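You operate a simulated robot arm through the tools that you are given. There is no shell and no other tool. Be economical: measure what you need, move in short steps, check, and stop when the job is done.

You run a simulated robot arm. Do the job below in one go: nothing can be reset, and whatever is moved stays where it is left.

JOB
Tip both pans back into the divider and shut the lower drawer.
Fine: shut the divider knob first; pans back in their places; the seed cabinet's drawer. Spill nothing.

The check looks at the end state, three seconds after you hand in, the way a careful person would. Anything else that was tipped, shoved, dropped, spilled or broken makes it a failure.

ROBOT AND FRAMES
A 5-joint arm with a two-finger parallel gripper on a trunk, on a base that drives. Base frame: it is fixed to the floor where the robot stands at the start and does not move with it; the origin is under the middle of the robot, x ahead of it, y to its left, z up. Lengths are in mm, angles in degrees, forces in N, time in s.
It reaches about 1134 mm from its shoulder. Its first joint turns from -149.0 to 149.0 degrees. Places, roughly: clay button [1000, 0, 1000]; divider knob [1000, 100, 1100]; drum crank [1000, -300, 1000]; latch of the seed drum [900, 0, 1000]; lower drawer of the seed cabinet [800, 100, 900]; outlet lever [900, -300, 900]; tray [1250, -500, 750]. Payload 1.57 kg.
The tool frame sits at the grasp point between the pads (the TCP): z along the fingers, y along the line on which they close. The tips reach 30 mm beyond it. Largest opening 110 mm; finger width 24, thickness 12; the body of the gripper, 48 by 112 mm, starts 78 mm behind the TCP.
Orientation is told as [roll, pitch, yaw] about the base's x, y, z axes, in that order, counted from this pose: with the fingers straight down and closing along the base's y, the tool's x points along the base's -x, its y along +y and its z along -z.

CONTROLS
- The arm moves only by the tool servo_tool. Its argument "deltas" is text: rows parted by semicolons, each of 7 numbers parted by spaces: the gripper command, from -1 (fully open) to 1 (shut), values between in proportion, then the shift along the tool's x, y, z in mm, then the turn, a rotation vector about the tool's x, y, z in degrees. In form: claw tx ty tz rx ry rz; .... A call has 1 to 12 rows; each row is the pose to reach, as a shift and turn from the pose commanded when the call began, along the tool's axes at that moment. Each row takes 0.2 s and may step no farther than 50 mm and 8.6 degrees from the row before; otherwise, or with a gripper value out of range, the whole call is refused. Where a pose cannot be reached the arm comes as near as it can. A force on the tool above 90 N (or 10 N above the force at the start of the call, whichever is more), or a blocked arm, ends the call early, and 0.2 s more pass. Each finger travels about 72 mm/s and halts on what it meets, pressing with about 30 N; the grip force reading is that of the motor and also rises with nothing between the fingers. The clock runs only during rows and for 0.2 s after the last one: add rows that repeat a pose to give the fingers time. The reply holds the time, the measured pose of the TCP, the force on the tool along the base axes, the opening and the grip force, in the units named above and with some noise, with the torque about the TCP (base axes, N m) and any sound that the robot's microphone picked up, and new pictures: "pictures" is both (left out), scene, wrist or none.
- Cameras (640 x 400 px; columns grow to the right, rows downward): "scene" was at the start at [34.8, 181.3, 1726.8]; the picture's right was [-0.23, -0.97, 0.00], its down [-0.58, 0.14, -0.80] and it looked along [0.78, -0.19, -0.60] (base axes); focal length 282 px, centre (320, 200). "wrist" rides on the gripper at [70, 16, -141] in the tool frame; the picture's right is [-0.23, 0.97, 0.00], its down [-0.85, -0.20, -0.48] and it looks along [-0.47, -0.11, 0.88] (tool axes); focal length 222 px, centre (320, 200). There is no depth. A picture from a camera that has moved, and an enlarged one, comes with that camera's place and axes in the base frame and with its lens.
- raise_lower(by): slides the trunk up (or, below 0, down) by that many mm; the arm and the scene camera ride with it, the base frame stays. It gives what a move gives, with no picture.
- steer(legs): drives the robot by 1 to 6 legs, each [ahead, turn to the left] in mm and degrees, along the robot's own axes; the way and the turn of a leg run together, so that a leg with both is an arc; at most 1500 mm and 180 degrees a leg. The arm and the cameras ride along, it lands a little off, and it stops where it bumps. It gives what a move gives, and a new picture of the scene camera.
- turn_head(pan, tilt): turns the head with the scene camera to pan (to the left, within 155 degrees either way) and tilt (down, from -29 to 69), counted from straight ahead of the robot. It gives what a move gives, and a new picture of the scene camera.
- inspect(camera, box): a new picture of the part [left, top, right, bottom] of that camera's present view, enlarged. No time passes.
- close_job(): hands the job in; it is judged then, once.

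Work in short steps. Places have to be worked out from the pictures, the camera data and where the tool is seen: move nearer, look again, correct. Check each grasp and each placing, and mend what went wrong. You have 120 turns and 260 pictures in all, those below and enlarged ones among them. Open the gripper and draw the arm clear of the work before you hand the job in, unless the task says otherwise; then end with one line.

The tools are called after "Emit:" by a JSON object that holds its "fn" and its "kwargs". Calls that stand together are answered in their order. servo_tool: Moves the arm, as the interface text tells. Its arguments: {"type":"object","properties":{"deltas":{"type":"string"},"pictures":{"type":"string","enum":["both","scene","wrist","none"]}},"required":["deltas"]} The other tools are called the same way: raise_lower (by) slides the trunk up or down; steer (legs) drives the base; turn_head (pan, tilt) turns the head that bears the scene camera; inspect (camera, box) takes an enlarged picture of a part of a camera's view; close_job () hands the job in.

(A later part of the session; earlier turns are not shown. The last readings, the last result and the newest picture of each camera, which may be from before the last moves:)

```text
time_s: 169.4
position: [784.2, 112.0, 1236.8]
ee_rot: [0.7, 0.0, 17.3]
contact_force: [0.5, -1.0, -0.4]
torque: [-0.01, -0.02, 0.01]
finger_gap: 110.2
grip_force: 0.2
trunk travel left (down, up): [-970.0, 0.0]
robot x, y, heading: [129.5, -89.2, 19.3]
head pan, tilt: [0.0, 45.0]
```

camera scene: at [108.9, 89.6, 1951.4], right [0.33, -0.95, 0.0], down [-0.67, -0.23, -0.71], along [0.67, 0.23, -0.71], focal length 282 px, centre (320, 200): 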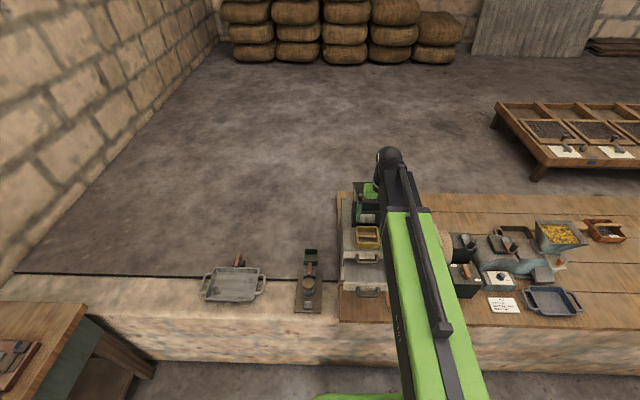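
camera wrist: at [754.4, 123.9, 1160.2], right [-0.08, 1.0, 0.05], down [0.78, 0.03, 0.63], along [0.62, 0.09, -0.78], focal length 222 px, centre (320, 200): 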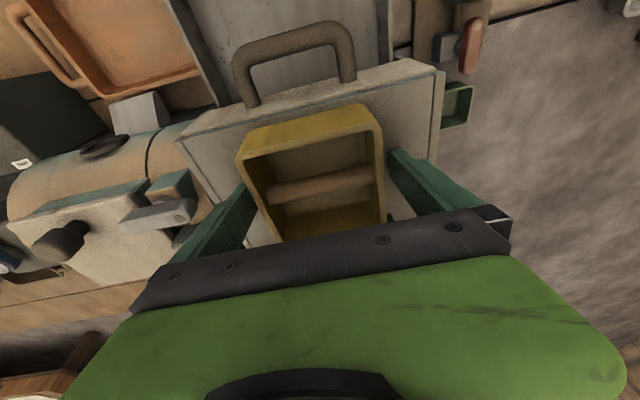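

Emit:
{"fn": "servo_tool", "kwargs": {"deltas": "-1 -10 0 0 0 -8 0; -1 -30 1 0 0 -16 0; -1 -70 2 0 0 -16 0; -1 -110 3 0 0 -16 0; -1 -150 5 0 0 -16 0; -1 -190 6 0 0 -16 0; -1 -230 7 0 0 -16 0; -1 -265 8 0 0 -16 0; -1 -292 9 0 0 -12 0; -1 -292 9 0 0 -5 0; -1 -292 9 0 0 0 0; -1 -292 9 0 0 0 0"}}

Emit:
{"fn": "inspect", "kwargs": {"camera": "wrist", "box": [200, 60, 440, 240]}}

```text
time_s: 172.0
position: [1034.2, 198.9, 1236.6]
ee_rot: [0.6, 0.0, 17.2]
contact_force: [-1.1, -0.1, 0.1]
torque: [0.01, -0.03, 0.01]
finger_gap: 110.0
grip_force: 0.0
out of reach, approached as far as the arm can: row 2, 3, 4, 5, 6, 7, 8, 9, 10, 11, 12
trunk travel left (down, up): [-970.0, 0.0]
robot x, y, heading: [129.4, -85.2, 19.0]
head pan, tilt: [0.0, 45.0]
camera scene: at [108.9, 89.6, 1951.4], right [0.33, -0.95, 0.0], down [-0.67, -0.23, -0.71], along [0.67, 0.23, -0.71], focal length 282 px, centre (320, 200)
camera wrist: at [962.5, 192.3, 1377.4], right [-0.07, 1.0, 0.01], down [0.88, 0.06, 0.48], along [0.47, 0.04, -0.88], focal length 222 px, centre (320, 200)
```

scene: 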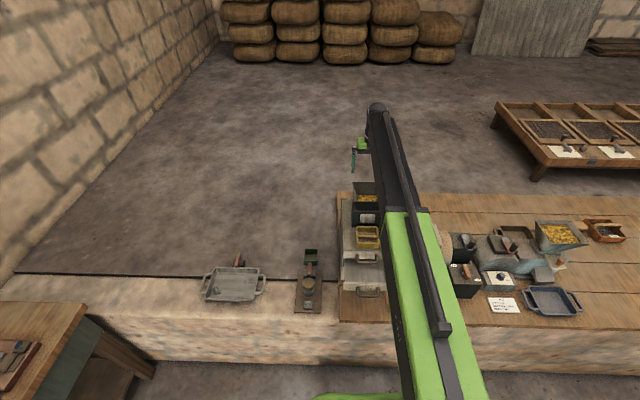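
wrist: 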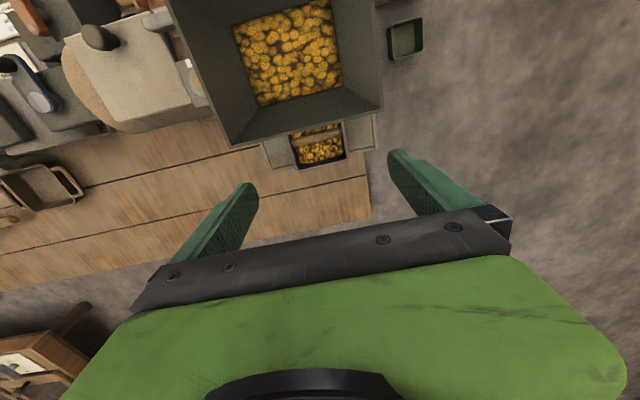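

```text
2.22 times, centred on (320, 150) of wrist
camera zoom: at [962.5, 192.3, 1377.4], right [-0.07, 1.0, 0.01], down [0.88, 0.06, 0.48], along [0.47, 0.04, -0.88], focal length 494 px, centre (320, 311)
```

zoom: 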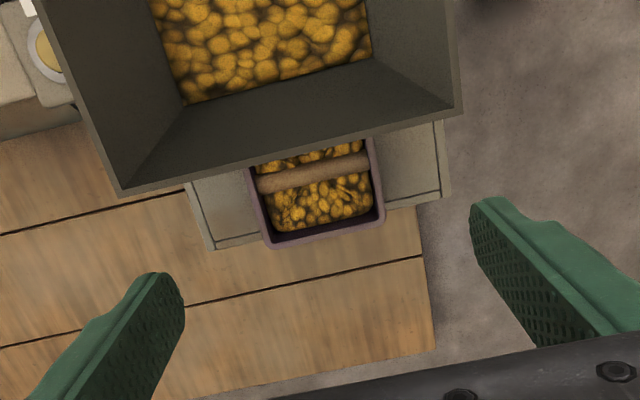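

Seeds are visible in the hopper, and the rear (purple) pan behind: centre ≈(1041,196), hopper rear rim 45 mm in front of it. Position over it with an 18° backward lean.

Emit:
{"fn": "servo_tool", "kwargs": {"deltas": "-1 -4 -2 0 0 6 0; -1 -8 -4 0 0 12 0; -1 -10.9 -4.8 0 0 18 0; -1 -10.9 -4.8 0 0 18 0"}}

Emit:
{"fn": "inspect", "kwargs": {"camera": "wrist", "box": [200, 60, 440, 240]}}

```text
time_s: 173.0
position: [964.2, 172.5, 1248.8]
ee_rot: [0.6, 18.0, 17.4]
contact_force: [-0.7, -0.4, 0.0]
torque: [-0.01, -0.05, 0.04]
finger_gap: 110.3
grip_force: 0.0
out of reach, approached as far as the arm can: row 1, 2, 3, 4
trunk travel left (down, up): [-970.0, 0.0]
robot x, y, heading: [131.2, -88.7, 18.9]
head pan, tilt: [0.0, 45.0]
camera scene: at [108.8, 89.6, 1951.4], right [0.33, -0.95, 0.0], down [-0.67, -0.23, -0.71], along [0.67, 0.23, -0.71], focal length 282 px, centre (320, 200)
camera wrist: at [938.5, 179.7, 1403.7], right [-0.08, 0.99, -0.06], down [0.98, 0.09, 0.19], along [0.19, -0.04, -0.98], focal length 222 px, centre (320, 200)
```

scene: 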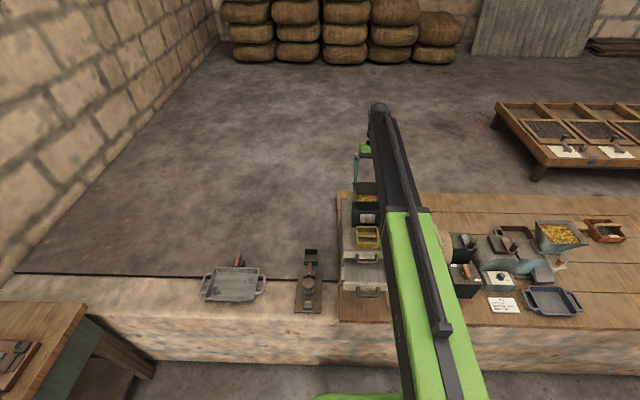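
wrist: 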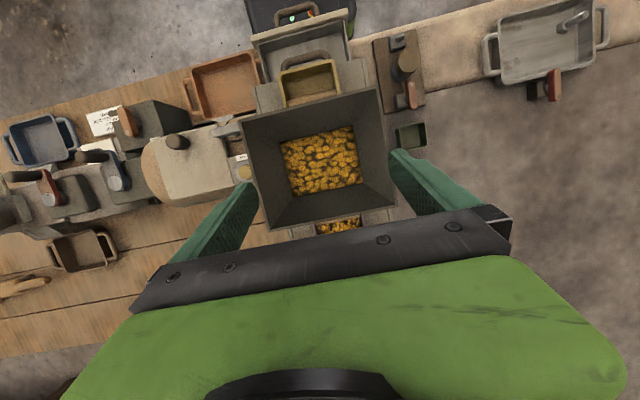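

```text
2.22 times, centred on (320, 150) of wrist
camera zoom: at [938.5, 179.7, 1403.7], right [-0.08, 0.99, -0.06], down [0.98, 0.09, 0.19], along [0.19, -0.04, -0.98], focal length 494 px, centre (320, 311)
```

zoom: 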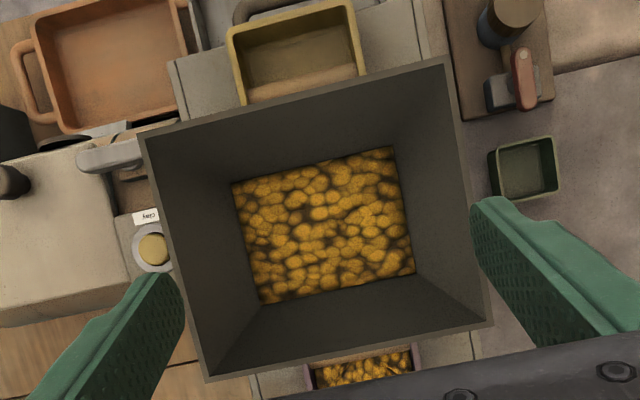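

The wrist is at its outer limit (~946 mm from the base axis). I drive 80 mm forward to reach the rear pan.

Emit:
{"fn": "steer", "kwargs": {"legs": [[80, 0]]}}

Emit:
{"fn": "servo_tool", "kwargs": {"deltas": "-1 0 0 0 0 0 0", "pictures": "wrist"}}

```text
time_s: 174.1
position: [1043.1, 198.7, 1247.6]
ee_rot: [0.7, 17.9, 17.4]
contact_force: [-0.5, 0.1, -0.4]
torque: [-0.05, 0.03, 0.02]
finger_gap: 110.0
grip_force: 0.0
trunk travel left (down, up): [-970.0, 0.0]
robot x, y, heading: [205.1, -58.9, 19.1]
head pan, tilt: [0.0, 45.0]
camera scene: at [186.9, 116.4, 1951.3], right [0.33, -0.95, 0.0], down [-0.67, -0.23, -0.71], along [0.67, 0.23, -0.71], focal length 282 px, centre (320, 200)
```

scene: 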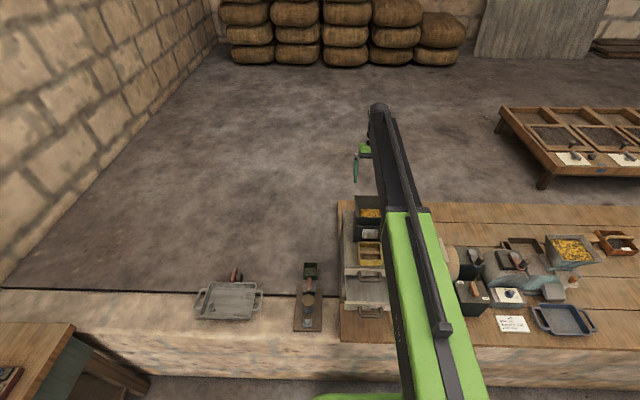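

```text
time_s: 174.5
position: [1040.4, 198.3, 1247.5]
ee_rot: [0.7, 17.9, 17.4]
contact_force: [0.0, -0.1, 0.2]
torque: [-0.01, 0.02, 0.07]
finger_gap: 110.1
grip_force: 0.1
trunk travel left (down, up): [-970.0, 0.0]
robot x, y, heading: [206.5, -62.8, 19.1]
head pan, tilt: [0.0, 45.0]
camera wrist: at [1014.6, 205.8, 1403.2], right [-0.08, 0.99, -0.06], down [0.98, 0.09, 0.19], along [0.19, -0.04, -0.98], focal length 222 px, centre (320, 200)
```

wrist: 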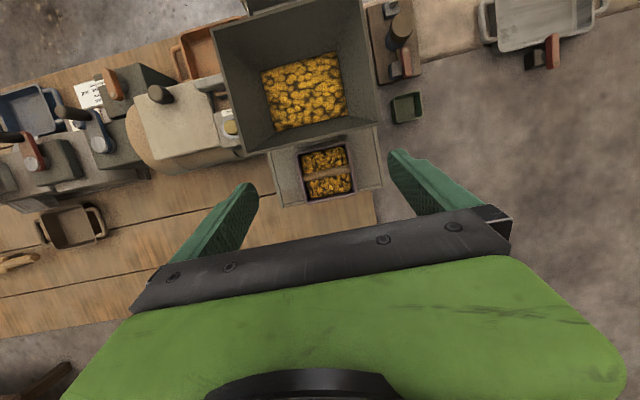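

Good top view of the rear pan; enlarge to locate it precisely.

Emit:
{"fn": "inspect", "kwargs": {"camera": "wrist", "box": [260, 110, 400, 215]}}

```text
3.81 times, centred on (330, 162) of wrist
camera zoom: at [1014.6, 205.8, 1403.2], right [-0.08, 0.99, -0.06], down [0.98, 0.09, 0.19], along [0.19, -0.04, -0.98], focal length 846 px, centre (282, 343)
```

zoom: 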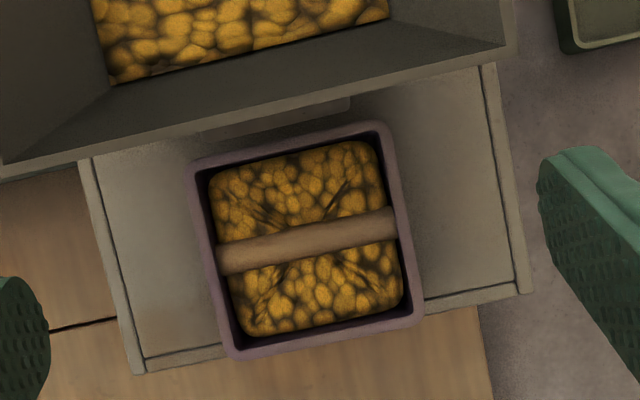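

Pan centre (1039.5,197.8) – the tool is right above. Reduce lean to 15°, shift 5 mm back, and lower in stages.

Emit:
{"fn": "servo_tool", "kwargs": {"deltas": "-1 -2.5 0 -0.8 0 -3 0; -1 -4.75 0 -1.5 0 -3 0; -1 -4.75 0 -1.5 0 -3 0", "pictures": "none"}}

Emit:
{"fn": "raise_lower", "kwargs": {"by": -130}}

Emit:
{"fn": "servo_tool", "kwargs": {"deltas": "-1 0 0 0 0 0 0"}}

Emit:
{"fn": "inspect", "kwargs": {"camera": "scene", "box": [310, 60, 470, 260]}}

```text
time_s: 175.3
position: [1044.9, 200.0, 1245.0]
ee_rot: [0.7, 14.9, 17.4]
contact_force: [0.3, -0.9, 0.7]
torque: [-0.01, -0.01, 0.02]
finger_gap: 109.8
grip_force: 0.0
out of reach, approached as far as the arm can: row 1, 2, 3
trunk travel left (down, up): [-970.0, 0.0]
robot x, y, heading: [205.8, -55.8, 19.1]
head pan, tilt: [0.0, 45.0]
```

```text
time_s: 176.9
position: [1045.3, 198.7, 1114.2]
ee_rot: [0.6, 14.8, 17.4]
contact_force: [-0.4, 0.9, -0.2]
torque: [0.0, 0.0, 0.03]
finger_gap: 110.3
grip_force: 0.1
trunk travel left (down, up): [-840.0, 130.0]
robot x, y, heading: [200.6, -57.4, 18.9]
head pan, tilt: [0.0, 45.0]
```

```text
time_s: 177.3
position: [1044.4, 200.1, 1115.3]
ee_rot: [0.7, 15.0, 17.3]
contact_force: [-0.7, 0.1, 0.2]
torque: [0.0, -0.02, 0.03]
finger_gap: 110.0
grip_force: 0.0
trunk travel left (down, up): [-840.0, 130.0]
robot x, y, heading: [205.4, -57.7, 19.0]
head pan, tilt: [0.0, 45.0]
camera scene: at [184.1, 115.5, 1821.4], right [0.33, -0.95, 0.0], down [-0.67, -0.23, -0.71], along [0.67, 0.23, -0.71], focal length 282 px, centre (320, 200)
camera wrist: at [1010.8, 204.6, 1268.7], right [-0.08, 1.0, -0.05], down [0.97, 0.09, 0.24], along [0.24, -0.03, -0.97], focal length 222 px, centre (320, 200)
```

scene: 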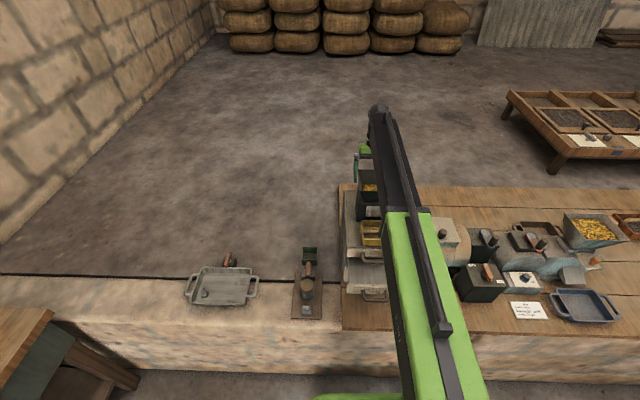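
wrist: 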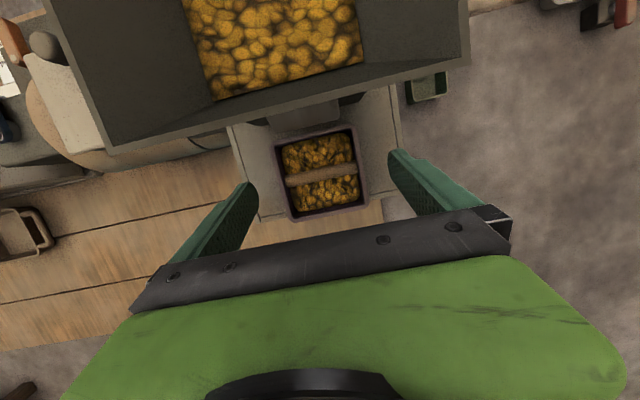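

```text
2.00 times, centred on (390, 160) of scene
camera zoom: at [184.1, 115.5, 1821.4], right [0.33, -0.95, 0.0], down [-0.67, -0.23, -0.71], along [0.67, 0.23, -0.71], focal length 564 px, centre (180, 280)
```

zoom: 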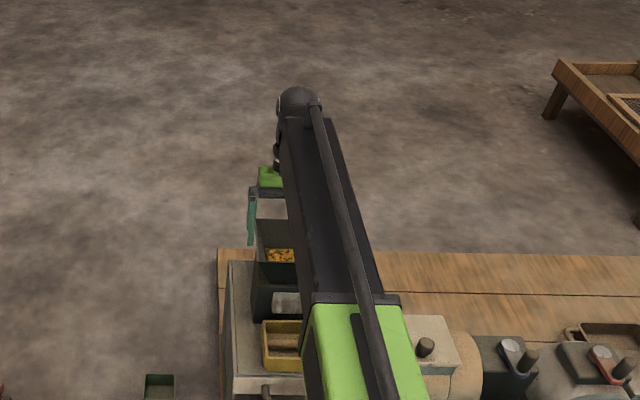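

Emit:
{"fn": "raise_lower", "kwargs": {"by": -35}}

Emit:
{"fn": "raise_lower", "kwargs": {"by": -12}}

Emit:
{"fn": "inspect", "kwargs": {"camera": "wrist", "box": [180, 60, 460, 235]}}

Emit:
{"fn": "inspect", "kwargs": {"camera": "scene", "box": [330, 80, 450, 230]}}

```text
time_s: 178.1
position: [1044.9, 200.0, 1079.6]
ee_rot: [0.7, 14.9, 17.4]
contact_force: [1.4, 0.0, -0.6]
torque: [0.0, 0.04, 0.0]
finger_gap: 110.1
grip_force: 0.1
trunk travel left (down, up): [-805.0, 165.0]
robot x, y, heading: [207.3, -59.2, 18.9]
head pan, tilt: [0.0, 45.0]
```

```text
time_s: 178.7
position: [1044.5, 199.1, 1066.6]
ee_rot: [0.7, 14.9, 17.4]
contact_force: [1.0, 0.0, -0.1]
torque: [-0.01, -0.02, 0.01]
finger_gap: 110.1
grip_force: 0.1
trunk travel left (down, up): [-793.0, 177.0]
robot x, y, heading: [205.4, -63.2, 19.0]
head pan, tilt: [0.0, 45.0]
```

```text
2.29 times, centred on (320, 148) of wrist
camera zoom: at [1010.7, 204.6, 1221.7], right [-0.08, 1.0, -0.05], down [0.97, 0.09, 0.24], along [0.24, -0.03, -0.97], focal length 508 px, centre (320, 320)
```

zoom: 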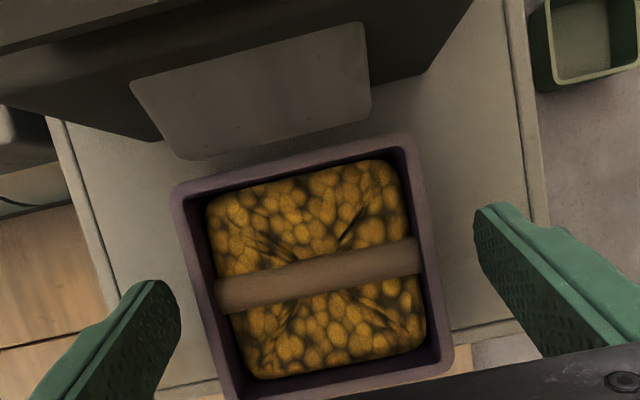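

```text
2.67 times, centred on (390, 155) of scene
camera zoom: at [184.0, 115.4, 1774.4], right [0.33, -0.95, 0.0], down [-0.67, -0.23, -0.71], along [0.67, 0.23, -0.71], focal length 752 px, centre (133, 320)
```

zoom: 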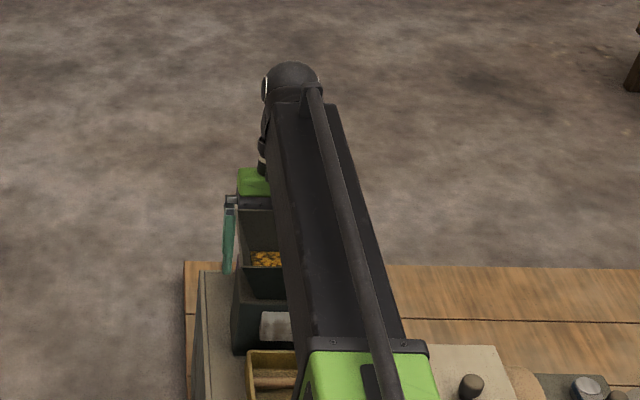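

Lateral fit is fine, but pulling the pan back from under the chute needs more reach. Raise, drive 50 mm further forward, and reposition.

Emit:
{"fn": "raise_lower", "kwargs": {"by": 177}}

Emit:
{"fn": "steer", "kwargs": {"legs": [[52, 0]]}}

Emit:
{"fn": "servo_tool", "kwargs": {"deltas": "-1 24 -1 6.5 0 0 0; -1 48 -1.5 13 0 0 0; -1 48 -1.5 13 0 0 0", "pictures": "wrist"}}

Emit:
{"fn": "inspect", "kwargs": {"camera": "wrist", "box": [260, 110, 400, 215]}}

```text
time_s: 180.6
position: [1044.5, 198.5, 1244.8]
ee_rot: [0.6, 14.8, 17.5]
contact_force: [-0.2, 0.5, -0.9]
torque: [-0.01, -0.02, 0.01]
finger_gap: 110.0
grip_force: 0.0
trunk travel left (down, up): [-970.0, 0.0]
robot x, y, heading: [208.3, -57.5, 18.8]
head pan, tilt: [0.0, 45.0]
```

```text
time_s: 181.6
position: [1098.3, 218.2, 1241.5]
ee_rot: [0.7, 14.9, 17.3]
contact_force: [1.6, 0.0, -0.5]
torque: [-0.01, 0.07, -0.02]
finger_gap: 110.2
grip_force: 0.0
trunk travel left (down, up): [-970.0, 0.0]
robot x, y, heading: [252.4, -40.5, 19.0]
head pan, tilt: [0.0, 45.0]
camera scene: at [238.7, 134.3, 1951.3], right [0.33, -0.95, 0.0], down [-0.67, -0.23, -0.71], along [0.67, 0.23, -0.71], focal length 282 px, centre (320, 200)
```

scene: 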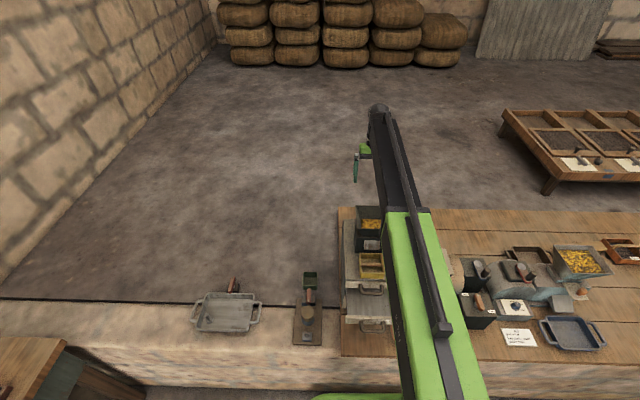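

```text
time_s: 182.4
position: [1049.2, 201.0, 1244.1]
ee_rot: [0.7, 14.9, 17.4]
contact_force: [0.4, -0.3, -0.1]
torque: [-0.01, -0.01, 0.01]
finger_gap: 109.9
grip_force: 0.1
trunk travel left (down, up): [-970.0, 0.0]
robot x, y, heading: [257.5, -43.3, 19.2]
head pan, tilt: [0.0, 45.0]
camera wrist: at [1014.6, 206.5, 1398.4], right [-0.08, 1.0, -0.05], down [0.97, 0.09, 0.24], along [0.24, -0.03, -0.97], focal length 222 px, centre (320, 200)
```

wrist: 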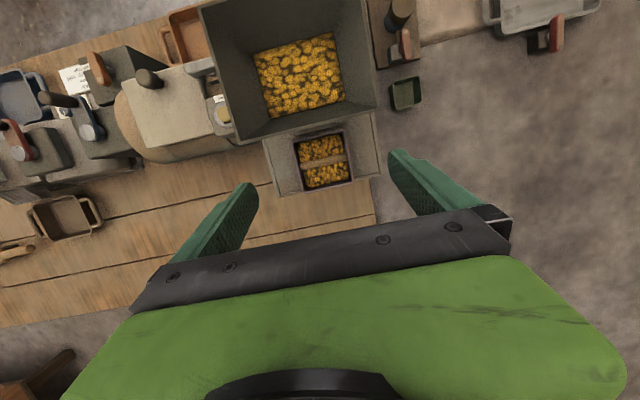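

```text
3.81 times, centred on (330, 162) of wrist
camera zoom: at [1014.6, 206.5, 1398.4], right [-0.08, 1.0, -0.05], down [0.97, 0.09, 0.24], along [0.24, -0.03, -0.97], focal length 846 px, centre (282, 343)
```

zoom: 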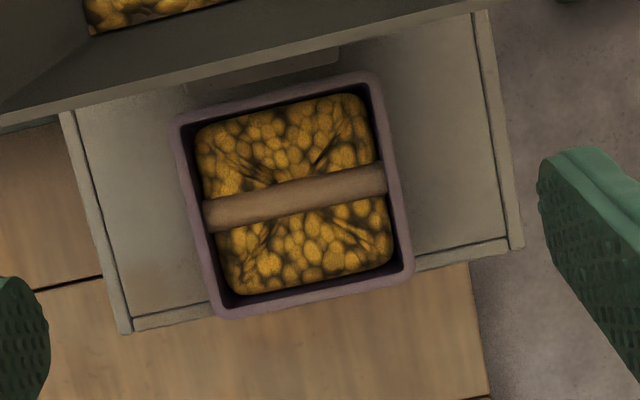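

Emit:
{"fn": "servo_tool", "kwargs": {"deltas": "-1 4.8 -2 1.3 0 0 0; -1 4.8 -2 1.3 0 0 0", "pictures": "none"}}

Emit:
{"fn": "raise_lower", "kwargs": {"by": -180}}

Emit:
{"fn": "raise_lower", "kwargs": {"by": -12}}

Emit:
{"fn": "raise_lower", "kwargs": {"by": -12}}

Emit:
{"fn": "inspect", "kwargs": {"camera": "wrist", "box": [180, 60, 460, 235]}}

```text
time_s: 183.0
position: [1044.2, 199.5, 1244.3]
ee_rot: [0.6, 14.8, 17.4]
contact_force: [-0.3, 1.4, 0.0]
torque: [0.02, 0.01, -0.03]
finger_gap: 110.0
grip_force: 0.0
trunk travel left (down, up): [-970.0, 0.0]
robot x, y, heading: [257.2, -44.0, 19.2]
head pan, tilt: [0.0, 45.0]
```

```text
time_s: 185.0
position: [1044.3, 198.4, 1063.8]
ee_rot: [0.7, 14.9, 17.4]
contact_force: [0.9, -0.5, 0.6]
torque: [0.01, 0.02, 0.01]
finger_gap: 110.2
grip_force: 0.0
trunk travel left (down, up): [-790.0, 180.0]
robot x, y, heading: [254.6, -37.8, 19.2]
head pan, tilt: [0.0, 45.0]
```

```text
time_s: 185.6
position: [1044.9, 197.3, 1052.3]
ee_rot: [0.6, 15.0, 17.5]
contact_force: [-0.1, 0.8, -1.1]
torque: [-0.01, 0.03, -0.02]
finger_gap: 110.2
grip_force: 0.0
trunk travel left (down, up): [-778.0, 192.0]
robot x, y, heading: [256.9, -39.3, 18.8]
head pan, tilt: [0.0, 45.0]
```

```text
time_s: 186.2
position: [1043.6, 199.1, 1040.1]
ee_rot: [0.8, 15.0, 17.4]
contact_force: [0.0, 0.5, 0.0]
torque: [-0.04, -0.01, 0.02]
finger_gap: 110.3
grip_force: 0.2
trunk travel left (down, up): [-766.0, 204.0]
robot x, y, heading: [256.1, -38.6, 19.1]
head pan, tilt: [0.0, 45.0]
```

```text
2.29 times, centred on (320, 148) of wrist
camera zoom: at [1010.0, 202.7, 1194.7], right [-0.08, 1.0, -0.05], down [0.97, 0.09, 0.24], along [0.24, -0.03, -0.97], focal length 508 px, centre (320, 320)
```

zoom: 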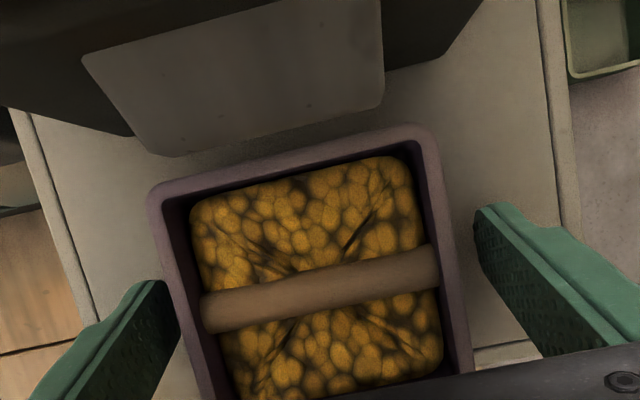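

No contact so far. Close on the rear pan.

Emit:
{"fn": "servo_tool", "kwargs": {"deltas": "-0.8 0 0 0 0 0 0; -0.7 0 0 0 0 0 0; -0.5 0 0 0 0 0 0; 0 0 0 0 0 0 0; 0.5 0 0 0 0 0 0; 0.5 0 0 0 0 0 0", "pictures": "none"}}

Emit:
{"fn": "inspect", "kwargs": {"camera": "wrist", "box": [180, 60, 460, 235]}}

```text
time_s: 187.6
position: [1044.7, 198.5, 1040.1]
ee_rot: [0.7, 14.9, 17.4]
contact_force: [1.3, -0.7, 0.3]
torque: [0.01, -0.01, 0.02]
finger_gap: 95.8
grip_force: 29.7
trunk travel left (down, up): [-766.0, 204.0]
robot x, y, heading: [254.0, -39.3, 19.4]
head pan, tilt: [0.0, 45.0]
```

```text
2.29 times, centred on (320, 148) of wrist
camera zoom: at [1010.1, 202.8, 1194.7], right [-0.08, 1.0, -0.05], down [0.97, 0.09, 0.24], along [0.24, -0.03, -0.97], focal length 508 px, centre (320, 320)
```

zoom: 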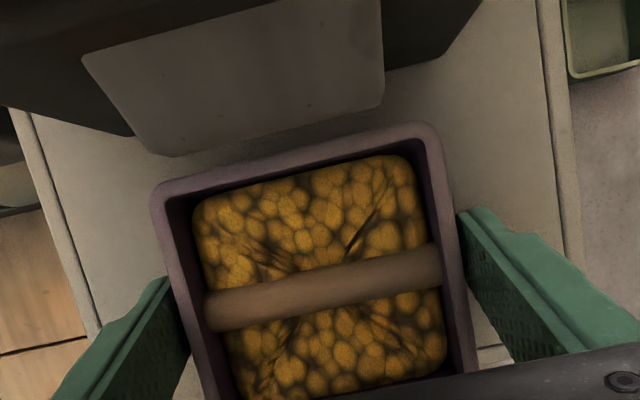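

Gripped (96 mm). Lift 4 mm, pull 45 mm rearward, then raise fully.

Emit:
{"fn": "raise_lower", "kwargs": {"by": 4}}

Emit:
{"fn": "servo_tool", "kwargs": {"deltas": "0.5 -9 0 -2.4 0 0 0; 0.5 -18 0 -4.8 0 0 0; 0.5 -27 0 -7.2 0 0 0; 0.5 -36 0 -9.6 0 0 0; 0.5 -43.5 0 -11.7 0 0 0; 0.5 -43.5 0 -11.7 0 0 0", "pictures": "none"}}

Emit:
{"fn": "inspect", "kwargs": {"camera": "wrist", "box": [180, 60, 460, 235]}}

Emit:
{"fn": "raise_lower", "kwargs": {"by": 200}}

```text
time_s: 188.1
position: [1045.1, 198.6, 1044.3]
ee_rot: [0.6, 14.8, 17.5]
contact_force: [0.8, 0.2, -3.3]
torque: [-0.01, -0.01, -0.05]
finger_gap: 95.8
grip_force: 29.8
trunk travel left (down, up): [-770.0, 200.0]
robot x, y, heading: [255.4, -39.5, 18.8]
head pan, tilt: [0.0, 45.0]
```

```text
time_s: 189.5
position: [1087.9, 211.1, 1045.7]
ee_rot: [0.8, 14.9, 17.4]
contact_force: [-0.5, -0.7, -2.8]
torque: [0.0, 0.02, -0.01]
finger_gap: 95.9
grip_force: 30.3
trunk travel left (down, up): [-770.0, 200.0]
robot x, y, heading: [255.3, -38.4, 18.8]
head pan, tilt: [0.0, 45.0]
```

```text
2.29 times, centred on (320, 148) of wrist
camera zoom: at [1053.4, 216.2, 1198.5], right [-0.08, 1.0, -0.05], down [0.97, 0.09, 0.24], along [0.24, -0.03, -0.97], focal length 508 px, centre (320, 320)
```

zoom: 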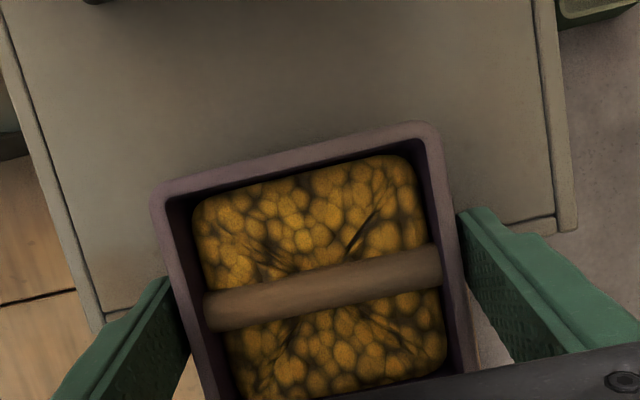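

```text
time_s: 191.7
position: [1087.5, 211.0, 1244.4]
ee_rot: [0.7, 14.9, 17.4]
contact_force: [1.2, 0.6, -2.1]
torque: [0.01, 0.03, 0.03]
finger_gap: 95.7
grip_force: 30.3
trunk travel left (down, up): [-970.0, 0.0]
robot x, y, heading: [256.2, -42.6, 18.8]
head pan, tilt: [0.0, 45.0]
```

Held, raised, level. For the pour the base must be further back: drive back 110 mm, which carries the level pan over the hopper.

Emit:
{"fn": "steer", "kwargs": {"legs": [[-110, 0]]}}

Emit:
{"fn": "servo_tool", "kwargs": {"deltas": "0.5 0 0 0 0 0 0", "pictures": "wrist"}}

Emit:
{"fn": "inspect", "kwargs": {"camera": "wrist", "box": [180, 0, 480, 235]}}

```text
time_s: 192.9
position: [981.2, 174.8, 1245.6]
ee_rot: [0.7, 14.7, 17.3]
contact_force: [-0.9, 0.2, -1.1]
torque: [-0.01, -0.1, -0.01]
finger_gap: 96.1
grip_force: 30.1
trunk travel left (down, up): [-970.0, 0.0]
robot x, y, heading: [153.7, -74.6, 19.1]
head pan, tilt: [0.0, 45.0]
camera scene: at [127.6, 96.0, 1951.4], right [0.33, -0.95, 0.0], down [-0.67, -0.23, -0.71], along [0.67, 0.23, -0.71], focal length 282 px, centre (320, 200)
```

scene: 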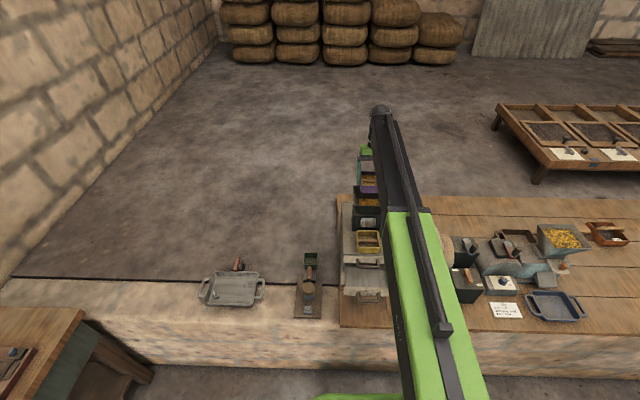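

```text
time_s: 193.3
position: [982.8, 174.9, 1245.6]
ee_rot: [0.7, 14.9, 17.5]
contact_force: [-1.1, 0.2, -2.4]
torque: [0.04, -0.02, 0.02]
finger_gap: 95.9
grip_force: 30.0
trunk travel left (down, up): [-970.0, 0.0]
robot x, y, heading: [145.7, -77.7, 19.2]
head pan, tilt: [0.0, 45.0]
camera wrist: at [948.9, 180.2, 1398.8], right [-0.08, 1.0, -0.05], down [0.97, 0.09, 0.24], along [0.24, -0.03, -0.97], focal length 222 px, centre (320, 200)
```

wrist: 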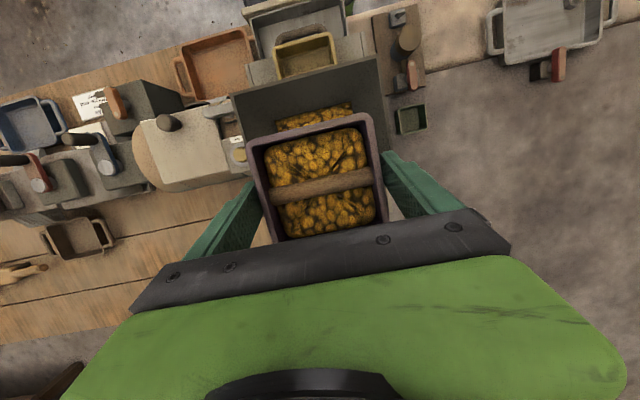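

```text
1.70 times, centred on (330, 118) of wrist
camera zoom: at [948.9, 180.2, 1398.8], right [-0.08, 1.0, -0.05], down [0.97, 0.09, 0.24], along [0.24, -0.03, -0.97], focal length 378 px, centre (303, 340)
```

zoom: 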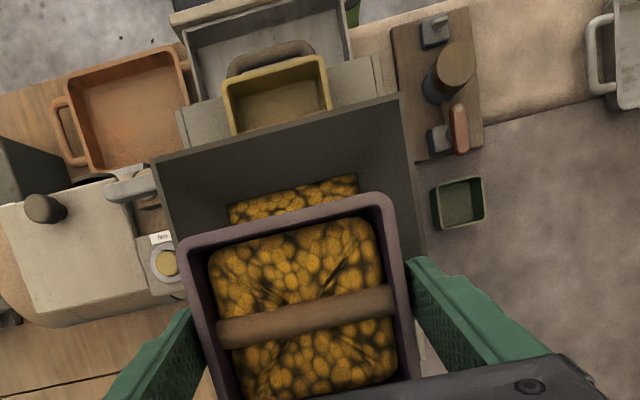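

Seen from here the hopper centre is ≈(944,170). Shift 18 mm toward the robot and 7 mm left, then tilt stepwise.

Emit:
{"fn": "servo_tool", "kwargs": {"deltas": "0.5 9 3.5 2.4 0 0 0; 0.5 17.4 7 4.7 0 0 0; 0.5 17.4 7 4.7 0 -5 0; 0.5 17.4 7 4.7 0 -10 0; 0.5 17.4 7 4.7 0 -15 0; 0.5 17.4 7 4.7 0 -20 0; 0.5 17.4 7 4.7 0 -25 0; 0.5 17.4 7 4.7 0 -30 0; 0.5 17.4 7 4.7 0 -30 0", "pictures": "wrist"}}

```text
time_s: 195.3
position: [965.3, 176.8, 1244.2]
ee_rot: [0.8, -15.3, 16.9]
contact_force: [-0.4, -0.5, -2.8]
torque: [0.0, 0.03, 0.0]
finger_gap: 95.7
grip_force: 29.6
out of reach, approached as far as the arm can: row 3, 4, 5, 6, 7
trunk travel left (down, up): [-970.0, 0.0]
robot x, y, heading: [150.9, -74.5, 18.8]
head pan, tilt: [0.0, 45.0]
camera wrist: at [860.2, 160.4, 1362.3], right [-0.08, 0.99, 0.07], down [0.73, 0.01, 0.68], along [0.68, 0.11, -0.73], focal length 222 px, centre (320, 200)
```

wrist: 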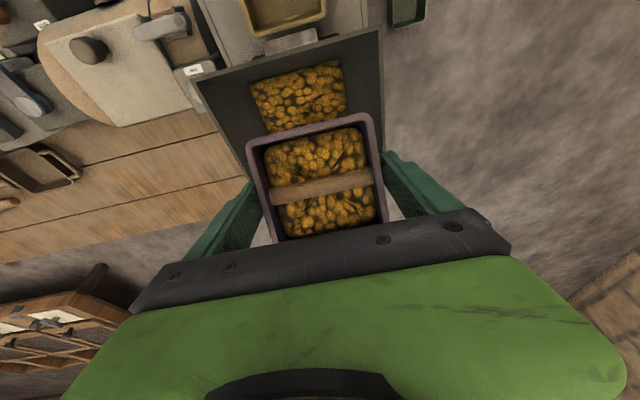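

Emit:
{"fn": "servo_tool", "kwargs": {"deltas": "0.5 -7 0 2 0 0 0; 0.5 -14 0 3.8 0 0 0; 0.5 -20 0 5.5 0 -4 0; 0.5 -20 0 5.5 0 -8 0; 0.5 -20 0 5.5 0 -13 0; 0.5 -20 0 5.5 0 -18 0; 0.5 -20 0 5.5 0 -18 0", "pictures": "wrist"}}

```text
time_s: 196.9
position: [983.6, 183.3, 1276.4]
ee_rot: [0.8, -33.1, 16.7]
contact_force: [0.4, 0.0, -2.4]
torque: [-0.05, 0.01, 0.01]
finger_gap: 95.8
grip_force: 29.9
out of reach, approached as far as the arm can: row 3, 4, 5, 6, 7
trunk travel left (down, up): [-970.0, 0.0]
robot x, y, heading: [152.3, -74.1, 18.9]
head pan, tilt: [0.0, 45.0]
camera wrist: at [849.8, 157.8, 1354.9], right [-0.11, 0.98, 0.14], down [0.5, -0.07, 0.87], along [0.86, 0.16, -0.48], focal length 222 px, centre (320, 200)
```

wrist: 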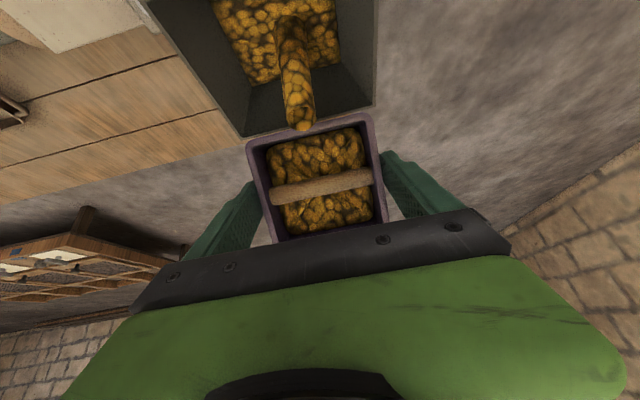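

Stream falls into the hopper. Continue as with the first pan.

Emit:
{"fn": "servo_tool", "kwargs": {"deltas": "0.5 0 0 0 0 0 0; 0.5 0 0 0 0 0 0; 0.5 0 0 0 0 0 0; 0.5 0 0 0 0 -5 0; 0.5 0 0 0 0 -10 0; 0.5 0 0 0 0 -10 0; 0.5 0 0 0 0 -10 0; 0.5 0 0 0 0 -10 0", "pictures": "none"}}

Emit:
{"fn": "raise_lower", "kwargs": {"by": -34}}

Emit:
{"fn": "servo_tool", "kwargs": {"deltas": "0.5 4 0 -4 0 -5 0; 0.5 7 0 -7 0 -10 0; 0.5 7 0 -7 0 -10 0; 0.5 7 0 -7 0 -10 0; 0.5 7 0 -7 0 -10 0; 0.5 7 0 -7 0 -10 0", "pictures": "wrist"}}

Emit:
{"fn": "raise_lower", "kwargs": {"by": -34}}

```text
time_s: 198.7
position: [983.2, 182.0, 1300.8]
ee_rot: [1.0, -43.1, 16.6]
contact_force: [-0.3, 0.1, -2.2]
torque: [-0.02, 0.02, 0.0]
finger_gap: 95.6
grip_force: 29.7
out of reach, approached as far as the arm can: row 4, 5, 6, 7, 8
trunk travel left (down, up): [-970.0, 0.0]
robot x, y, heading: [154.2, -74.4, 18.6]
head pan, tilt: [0.0, 45.0]
```

```text
time_s: 199.4
position: [983.9, 181.9, 1266.7]
ee_rot: [1.0, -43.1, 16.5]
contact_force: [0.5, 0.3, -2.0]
torque: [0.01, 0.02, 0.01]
finger_gap: 95.5
grip_force: 30.5
trunk travel left (down, up): [-936.0, 34.0]
robot x, y, heading: [152.3, -78.8, 19.1]
head pan, tilt: [0.0, 45.0]
```

```text
time_s: 200.8
position: [973.7, 180.4, 1296.9]
ee_rot: [1.1, -53.0, 16.4]
contact_force: [0.8, 0.7, -0.9]
torque: [0.0, 0.05, 0.01]
finger_gap: 95.9
grip_force: 29.9
out of reach, approached as far as the arm can: row 1, 2, 3, 4, 5, 6
trunk travel left (down, up): [-936.0, 34.0]
robot x, y, heading: [153.1, -73.8, 18.9]
head pan, tilt: [0.0, 45.0]
camera wrist: at [821.2, 150.0, 1326.3], right [-0.16, 0.97, 0.19], down [0.19, -0.16, 0.97], along [0.97, 0.19, -0.16], focal length 222 px, centre (320, 200)
```

wrist: 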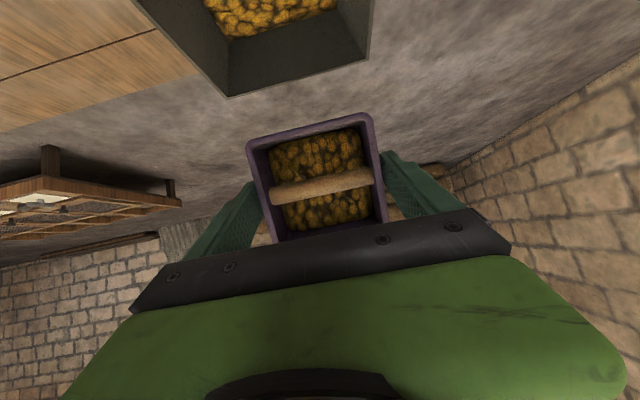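

```text
time_s: 201.6
position: [973.9, 179.6, 1263.6]
ee_rot: [1.1, -52.9, 16.2]
contact_force: [0.3, -0.1, -1.1]
torque: [-0.02, 0.05, 0.0]
finger_gap: 95.9
grip_force: 30.1
trunk travel left (down, up): [-902.0, 68.0]
robot x, y, heading: [150.7, -74.5, 19.1]
head pan, tilt: [0.0, 45.0]
```

Emit:
{"fn": "servo_tool", "kwargs": {"deltas": "0.5 5 0 -6 0 -5 0; 0.5 6 0 -8 0 -10 0; 0.5 6 0 -8 0 -15 0; 0.5 6 0 -8 0 -15 0; 0.5 6 0 -8 0 -15 0; 0.5 6 0 -8 0 -15 0", "pictures": "none"}}

Emit:
{"fn": "raise_lower", "kwargs": {"by": -45}}

Emit:
{"fn": "servo_tool", "kwargs": {"deltas": "0.5 2 0 -6 0 -5 0; 0.5 4 0 -12 0 -10 0; 0.5 4 0 -12 0 -15 0; 0.5 4 0 -12 0 -20 0; 0.5 4 0 -12 0 -20 0; 0.5 4 0 -12 0 -20 0; 0.5 4 0 -12 0 -20 0"}}

Emit:
{"fn": "inspect", "kwargs": {"camera": "wrist", "box": [230, 95, 400, 245]}}

```text
time_s: 203.0
position: [964.2, 176.3, 1316.7]
ee_rot: [1.9, -67.9, 15.4]
contact_force: [1.2, 0.5, -2.5]
torque: [0.03, 0.04, 0.03]
finger_gap: 95.7
grip_force: 30.2
out of reach, approached as far as the arm can: row 1, 2, 3, 4, 5, 6
trunk travel left (down, up): [-902.0, 68.0]
robot x, y, heading: [151.2, -77.2, 19.0]
head pan, tilt: [0.0, 45.0]
```

```text
time_s: 203.9
position: [963.1, 177.7, 1272.0]
ee_rot: [1.9, -67.9, 15.6]
contact_force: [0.5, 0.5, -2.0]
torque: [-0.01, 0.05, 0.01]
finger_gap: 96.0
grip_force: 29.7
trunk travel left (down, up): [-857.0, 113.0]
robot x, y, heading: [151.6, -77.0, 19.4]
head pan, tilt: [0.0, 45.0]
```

```text
time_s: 205.5
position: [951.6, 172.8, 1353.3]
ee_rot: [17.8, -87.6, -0.7]
contact_force: [0.2, -0.3, -1.5]
torque: [0.01, 0.03, 0.01]
finger_gap: 96.1
grip_force: 29.9
out of reach, approached as far as the arm can: row 1, 2, 3, 4, 5, 6, 7
trunk travel left (down, up): [-857.0, 113.0]
robot x, y, heading: [153.1, -75.7, 18.9]
head pan, tilt: [0.0, 45.0]
camera scene: at [130.5, 97.0, 1838.4], right [0.33, -0.95, 0.0], down [-0.67, -0.23, -0.71], along [0.67, 0.23, -0.71], focal length 282 px, centre (320, 200)
camera wrist: at [810.0, 147.0, 1287.8], right [-0.28, 0.93, 0.24], down [-0.36, -0.33, 0.87], along [0.89, 0.16, 0.43], focal length 222 px, centre (320, 200)
```

scene: 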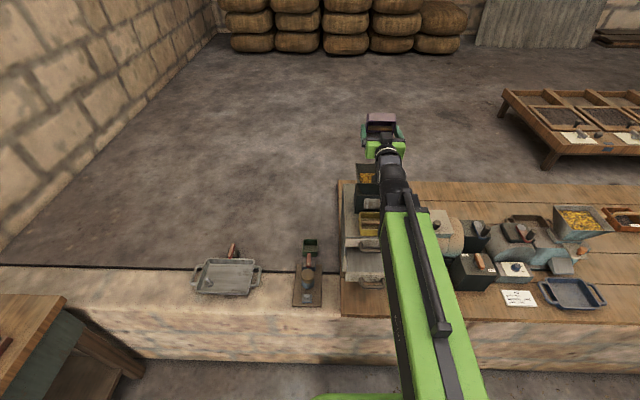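
wrist: 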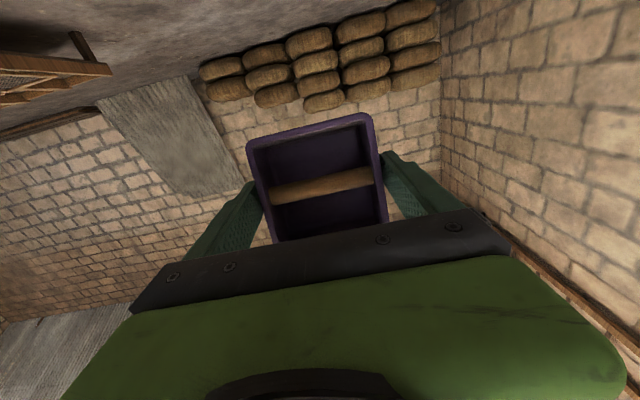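

```text
2.67 times, centred on (315, 170) of wrist
camera zoom: at [810.0, 147.0, 1287.8], right [-0.28, 0.93, 0.24], down [-0.36, -0.33, 0.87], along [0.89, 0.16, 0.43], focal length 592 px, centre (333, 280)
```

zoom: 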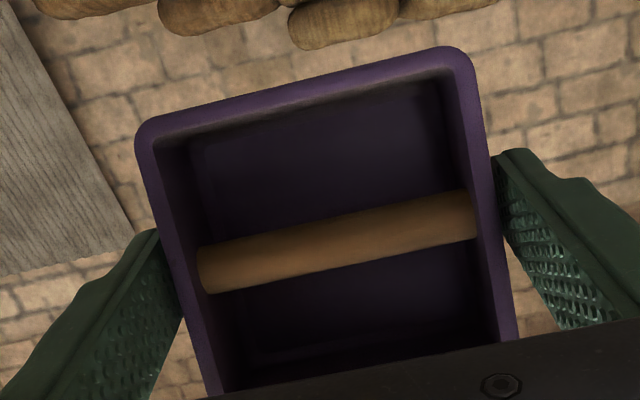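

Empty too. A little extra tilt to make sure, then raise and tilt back along the same path.

Emit:
{"fn": "servo_tool", "kwargs": {"deltas": "0.5 0 0 0 0 -6 0; 0.5 0 0 0 0 -10 0; 0.5 0 0 0 0 -10 0; 0.5 0 0 0 0 -10 0", "pictures": "none"}}

Emit:
{"fn": "raise_lower", "kwargs": {"by": 113}}

Emit:
{"fn": "servo_tool", "kwargs": {"deltas": "0.5 0 0 0 0 8 0; 0.5 0 0 0 0 16 0; 0.5 0 0 0 0 24 0; 0.5 0 0 0 0 32 0; 0.5 0 0 0 0 40 0; 0.5 0 0 0 0 48 0; 0.5 0 0 0 0 56 0; 0.5 0 0 0 0 60 0; 0.5 0 0 0 0 60 0", "pictures": "none"}}

```text
time_s: 206.5
position: [952.9, 173.8, 1394.0]
ee_rot: [175.0, -82.2, -157.7]
contact_force: [-0.5, -0.1, -1.2]
torque: [0.03, 0.08, -0.01]
finger_gap: 95.6
grip_force: 30.3
out of reach, approached as far as the arm can: row 1, 2, 3, 4
trunk travel left (down, up): [-857.0, 113.0]
robot x, y, heading: [154.2, -78.4, 19.1]
head pan, tilt: [0.0, 45.0]
```

```text
time_s: 207.9
position: [952.3, 173.9, 1507.5]
ee_rot: [174.8, -82.2, -157.6]
contact_force: [0.3, 0.1, -2.0]
torque: [-0.01, 0.03, 0.0]
finger_gap: 95.7
grip_force: 29.5
trunk travel left (down, up): [-970.0, 0.0]
robot x, y, heading: [151.4, -79.7, 18.9]
head pan, tilt: [0.0, 45.0]
```

```text
time_s: 209.9
position: [954.3, 172.5, 1285.9]
ee_rot: [1.0, -37.7, 16.7]
contact_force: [0.2, -0.4, -1.3]
torque: [-0.01, 0.01, 0.0]
finger_gap: 95.9
grip_force: 30.2
out of reach, approached as far as the arm can: row 1, 2, 3, 4, 5, 6, 7, 8, 9
trunk travel left (down, up): [-970.0, 0.0]
robot x, y, heading: [150.6, -77.4, 19.0]
head pan, tilt: [0.0, 45.0]
```

Drive forward 110 mm while tilted well above the rim, then level out behind the hopper.

Emit:
{"fn": "steer", "kwargs": {"legs": [[110, 0]]}}

Emit:
{"fn": "servo_tool", "kwargs": {"deltas": "0.5 -12 0 9.5 0 0 0; 0.5 -24 0 18.5 0 8 0; 0.5 -24 0 18.5 0 16 0; 0.5 -24 0 18.5 0 24 0; 0.5 -24 0 18.5 0 32 0; 0.5 -24 0 18.5 0 40 0; 0.5 -24 0 18.5 0 48 0; 0.5 -24 0 18.5 0 52.6 0; 0.5 -24 0 18.5 0 52.6 0", "pictures": "wrist"}}

```text
time_s: 211.1
position: [1062.7, 208.8, 1285.1]
ee_rot: [1.1, -37.7, 16.7]
contact_force: [-0.8, 0.1, -2.0]
torque: [-0.05, 0.04, -0.01]
finger_gap: 96.0
grip_force: 29.7
trunk travel left (down, up): [-970.0, 0.0]
robot x, y, heading: [257.3, -37.9, 19.2]
head pan, tilt: [0.0, 45.0]
camera scene: at [239.3, 134.5, 1951.3], right [0.33, -0.95, 0.0], down [-0.67, -0.23, -0.71], along [0.67, 0.23, -0.71], focal length 282 px, centre (320, 200)
```

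scene: 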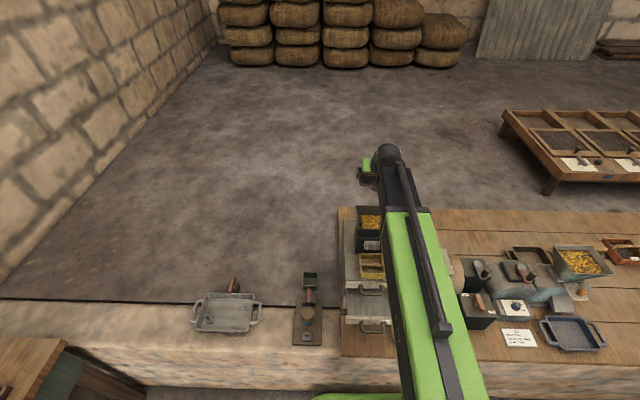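

```text
time_s: 213.1
position: [1088.1, 218.2, 1245.3]
ee_rot: [0.8, 14.9, 17.4]
contact_force: [0.5, 0.1, -1.6]
torque: [-0.02, 0.01, 0.02]
finger_gap: 96.0
grip_force: 29.4
out of reach, approached as far as the arm can: row 2, 3, 4, 5, 6, 7, 8, 9
trunk travel left (down, up): [-970.0, 0.0]
robot x, y, heading: [259.4, -43.4, 19.1]
head pan, tilt: [0.0, 45.0]
camera wrist: at [1053.7, 221.8, 1398.6], right [-0.08, 1.0, -0.05], down [0.97, 0.09, 0.24], along [0.24, -0.03, -0.97], focal length 222 px, centre (320, 200)
```

wrist: 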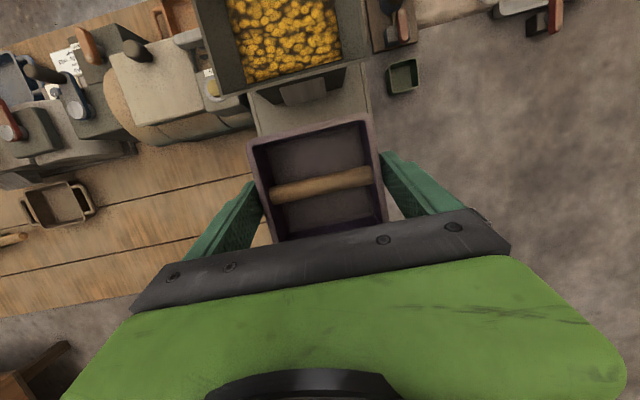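

Correct to the recorded pose (2 mm, 5 mm right), lower to 4 mm above the top, and compare.

Emit:
{"fn": "servo_tool", "kwargs": {"deltas": "0.5 1.9 -5.3 0.5 0 0 0; 0.5 1.9 -5.3 0.5 0 0 0", "pictures": "none"}}

Emit:
{"fn": "raise_lower", "kwargs": {"by": -200}}

Emit:
{"fn": "inspect", "kwargs": {"camera": "wrist", "box": [180, 60, 460, 235]}}

```text
time_s: 213.7
position: [1088.5, 212.1, 1245.0]
ee_rot: [0.6, 14.7, 17.4]
contact_force: [-0.1, -1.0, -1.1]
torque: [0.0, 0.02, -0.01]
finger_gap: 95.8
grip_force: 29.7
trunk travel left (down, up): [-970.0, 0.0]
robot x, y, heading: [259.6, -40.8, 18.8]
head pan, tilt: [0.0, 45.0]
```

```text
time_s: 215.9
position: [1088.3, 212.2, 1044.7]
ee_rot: [0.7, 14.7, 17.4]
contact_force: [-0.3, 0.4, -1.0]
torque: [0.01, -0.02, 0.0]
finger_gap: 95.7
grip_force: 30.2
trunk travel left (down, up): [-770.0, 200.0]
robot x, y, heading: [263.9, -41.4, 19.1]
head pan, tilt: [0.0, 45.0]
```

```text
2.29 times, centred on (320, 148) of wrist
camera zoom: at [1053.6, 216.5, 1198.5], right [-0.08, 1.0, -0.05], down [0.97, 0.09, 0.24], along [0.24, -0.03, -0.97], focal length 508 px, centre (320, 320)
```

zoom: 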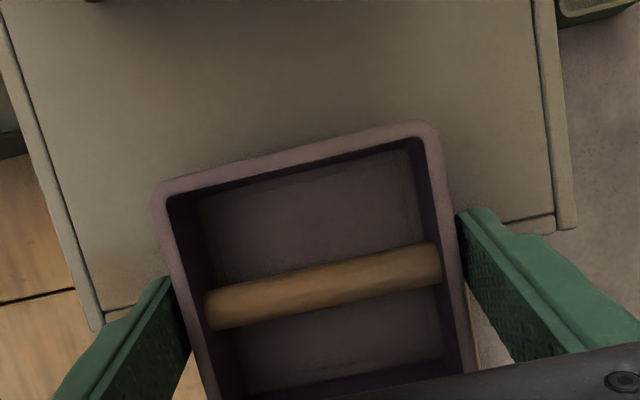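

Matches the recorded view. Slide back in, set down and release.

Emit:
{"fn": "servo_tool", "kwargs": {"deltas": "0.5 9 0 2.4 0 0 0; 0.5 18 0 4.8 0 0 0; 0.5 27 0 7.2 0 0 0; 0.5 36 0 9.6 0 0 0; 0.5 43.6 0.2 11.7 0 0 0; 0.5 43.6 0.2 11.7 0 0 0", "pictures": "none"}}

Emit:
{"fn": "raise_lower", "kwargs": {"by": -4}}

Emit:
{"fn": "inspect", "kwargs": {"camera": "wrist", "box": [180, 60, 460, 235]}}

Emit:
{"fn": "servo_tool", "kwargs": {"deltas": "0 0 0 0 0 0 0; -0.6 0 0 0 0 0 0; -0.8 0 0 0 0 0 0; -1 0 0 0 0 0 0; -1 0 0 0 0 0 0", "pictures": "wrist"}}

```text
time_s: 217.3
position: [1044.8, 198.3, 1043.7]
ee_rot: [0.7, 14.9, 17.3]
contact_force: [0.3, -0.1, -1.5]
torque: [-0.02, -0.03, 0.03]
finger_gap: 95.5
grip_force: 29.7
trunk travel left (down, up): [-770.0, 200.0]
robot x, y, heading: [259.9, -38.5, 19.1]
head pan, tilt: [0.0, 45.0]
```

```text
time_s: 217.8
position: [1044.0, 198.6, 1040.4]
ee_rot: [0.6, 14.7, 17.4]
contact_force: [4.6, 0.8, 15.8]
torque: [0.09, -0.13, 0.0]
finger_gap: 95.8
grip_force: 30.5
trunk travel left (down, up): [-766.0, 204.0]
robot x, y, heading: [258.8, -36.8, 18.9]
head pan, tilt: [0.0, 45.0]
```

```text
2.29 times, centred on (320, 148) of wrist
camera zoom: at [1009.4, 203.1, 1195.5], right [-0.08, 1.0, -0.05], down [0.97, 0.09, 0.24], along [0.25, -0.03, -0.97], focal length 508 px, centre (320, 320)
```

zoom: 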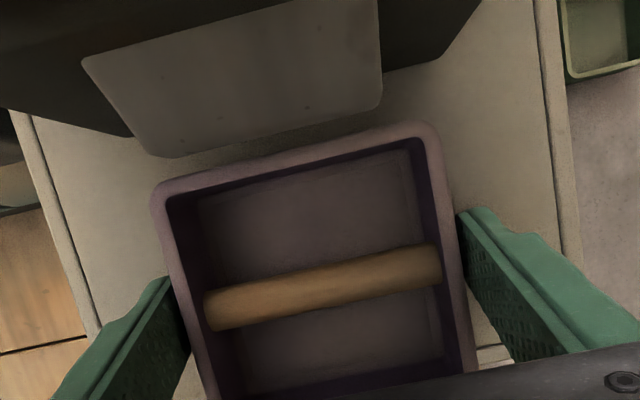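

```text
time_s: 219.0
position: [1045.7, 198.7, 1040.6]
ee_rot: [0.7, 14.8, 17.3]
contact_force: [-0.4, 0.9, 1.0]
torque: [-0.03, 0.01, 0.0]
finger_gap: 110.0
grip_force: 0.2
trunk travel left (down, up): [-766.0, 204.0]
robot x, y, heading: [257.5, -41.2, 18.9]
head pan, tilt: [0.0, 45.0]
camera wrist: at [1010.1, 203.4, 1194.6], right [-0.08, 1.0, -0.05], down [0.97, 0.09, 0.24], along [0.25, -0.03, -0.97], focal length 222 px, centre (320, 200)
```

wrist: 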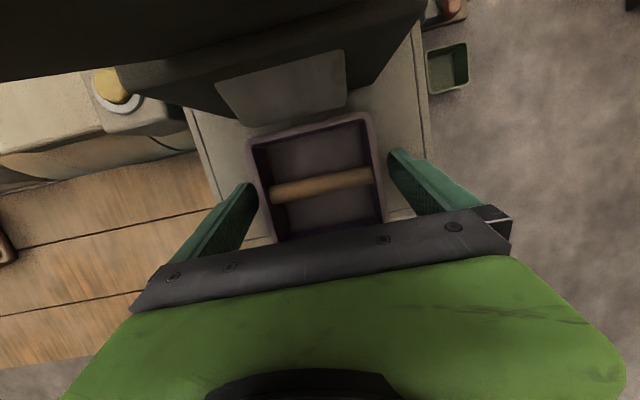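

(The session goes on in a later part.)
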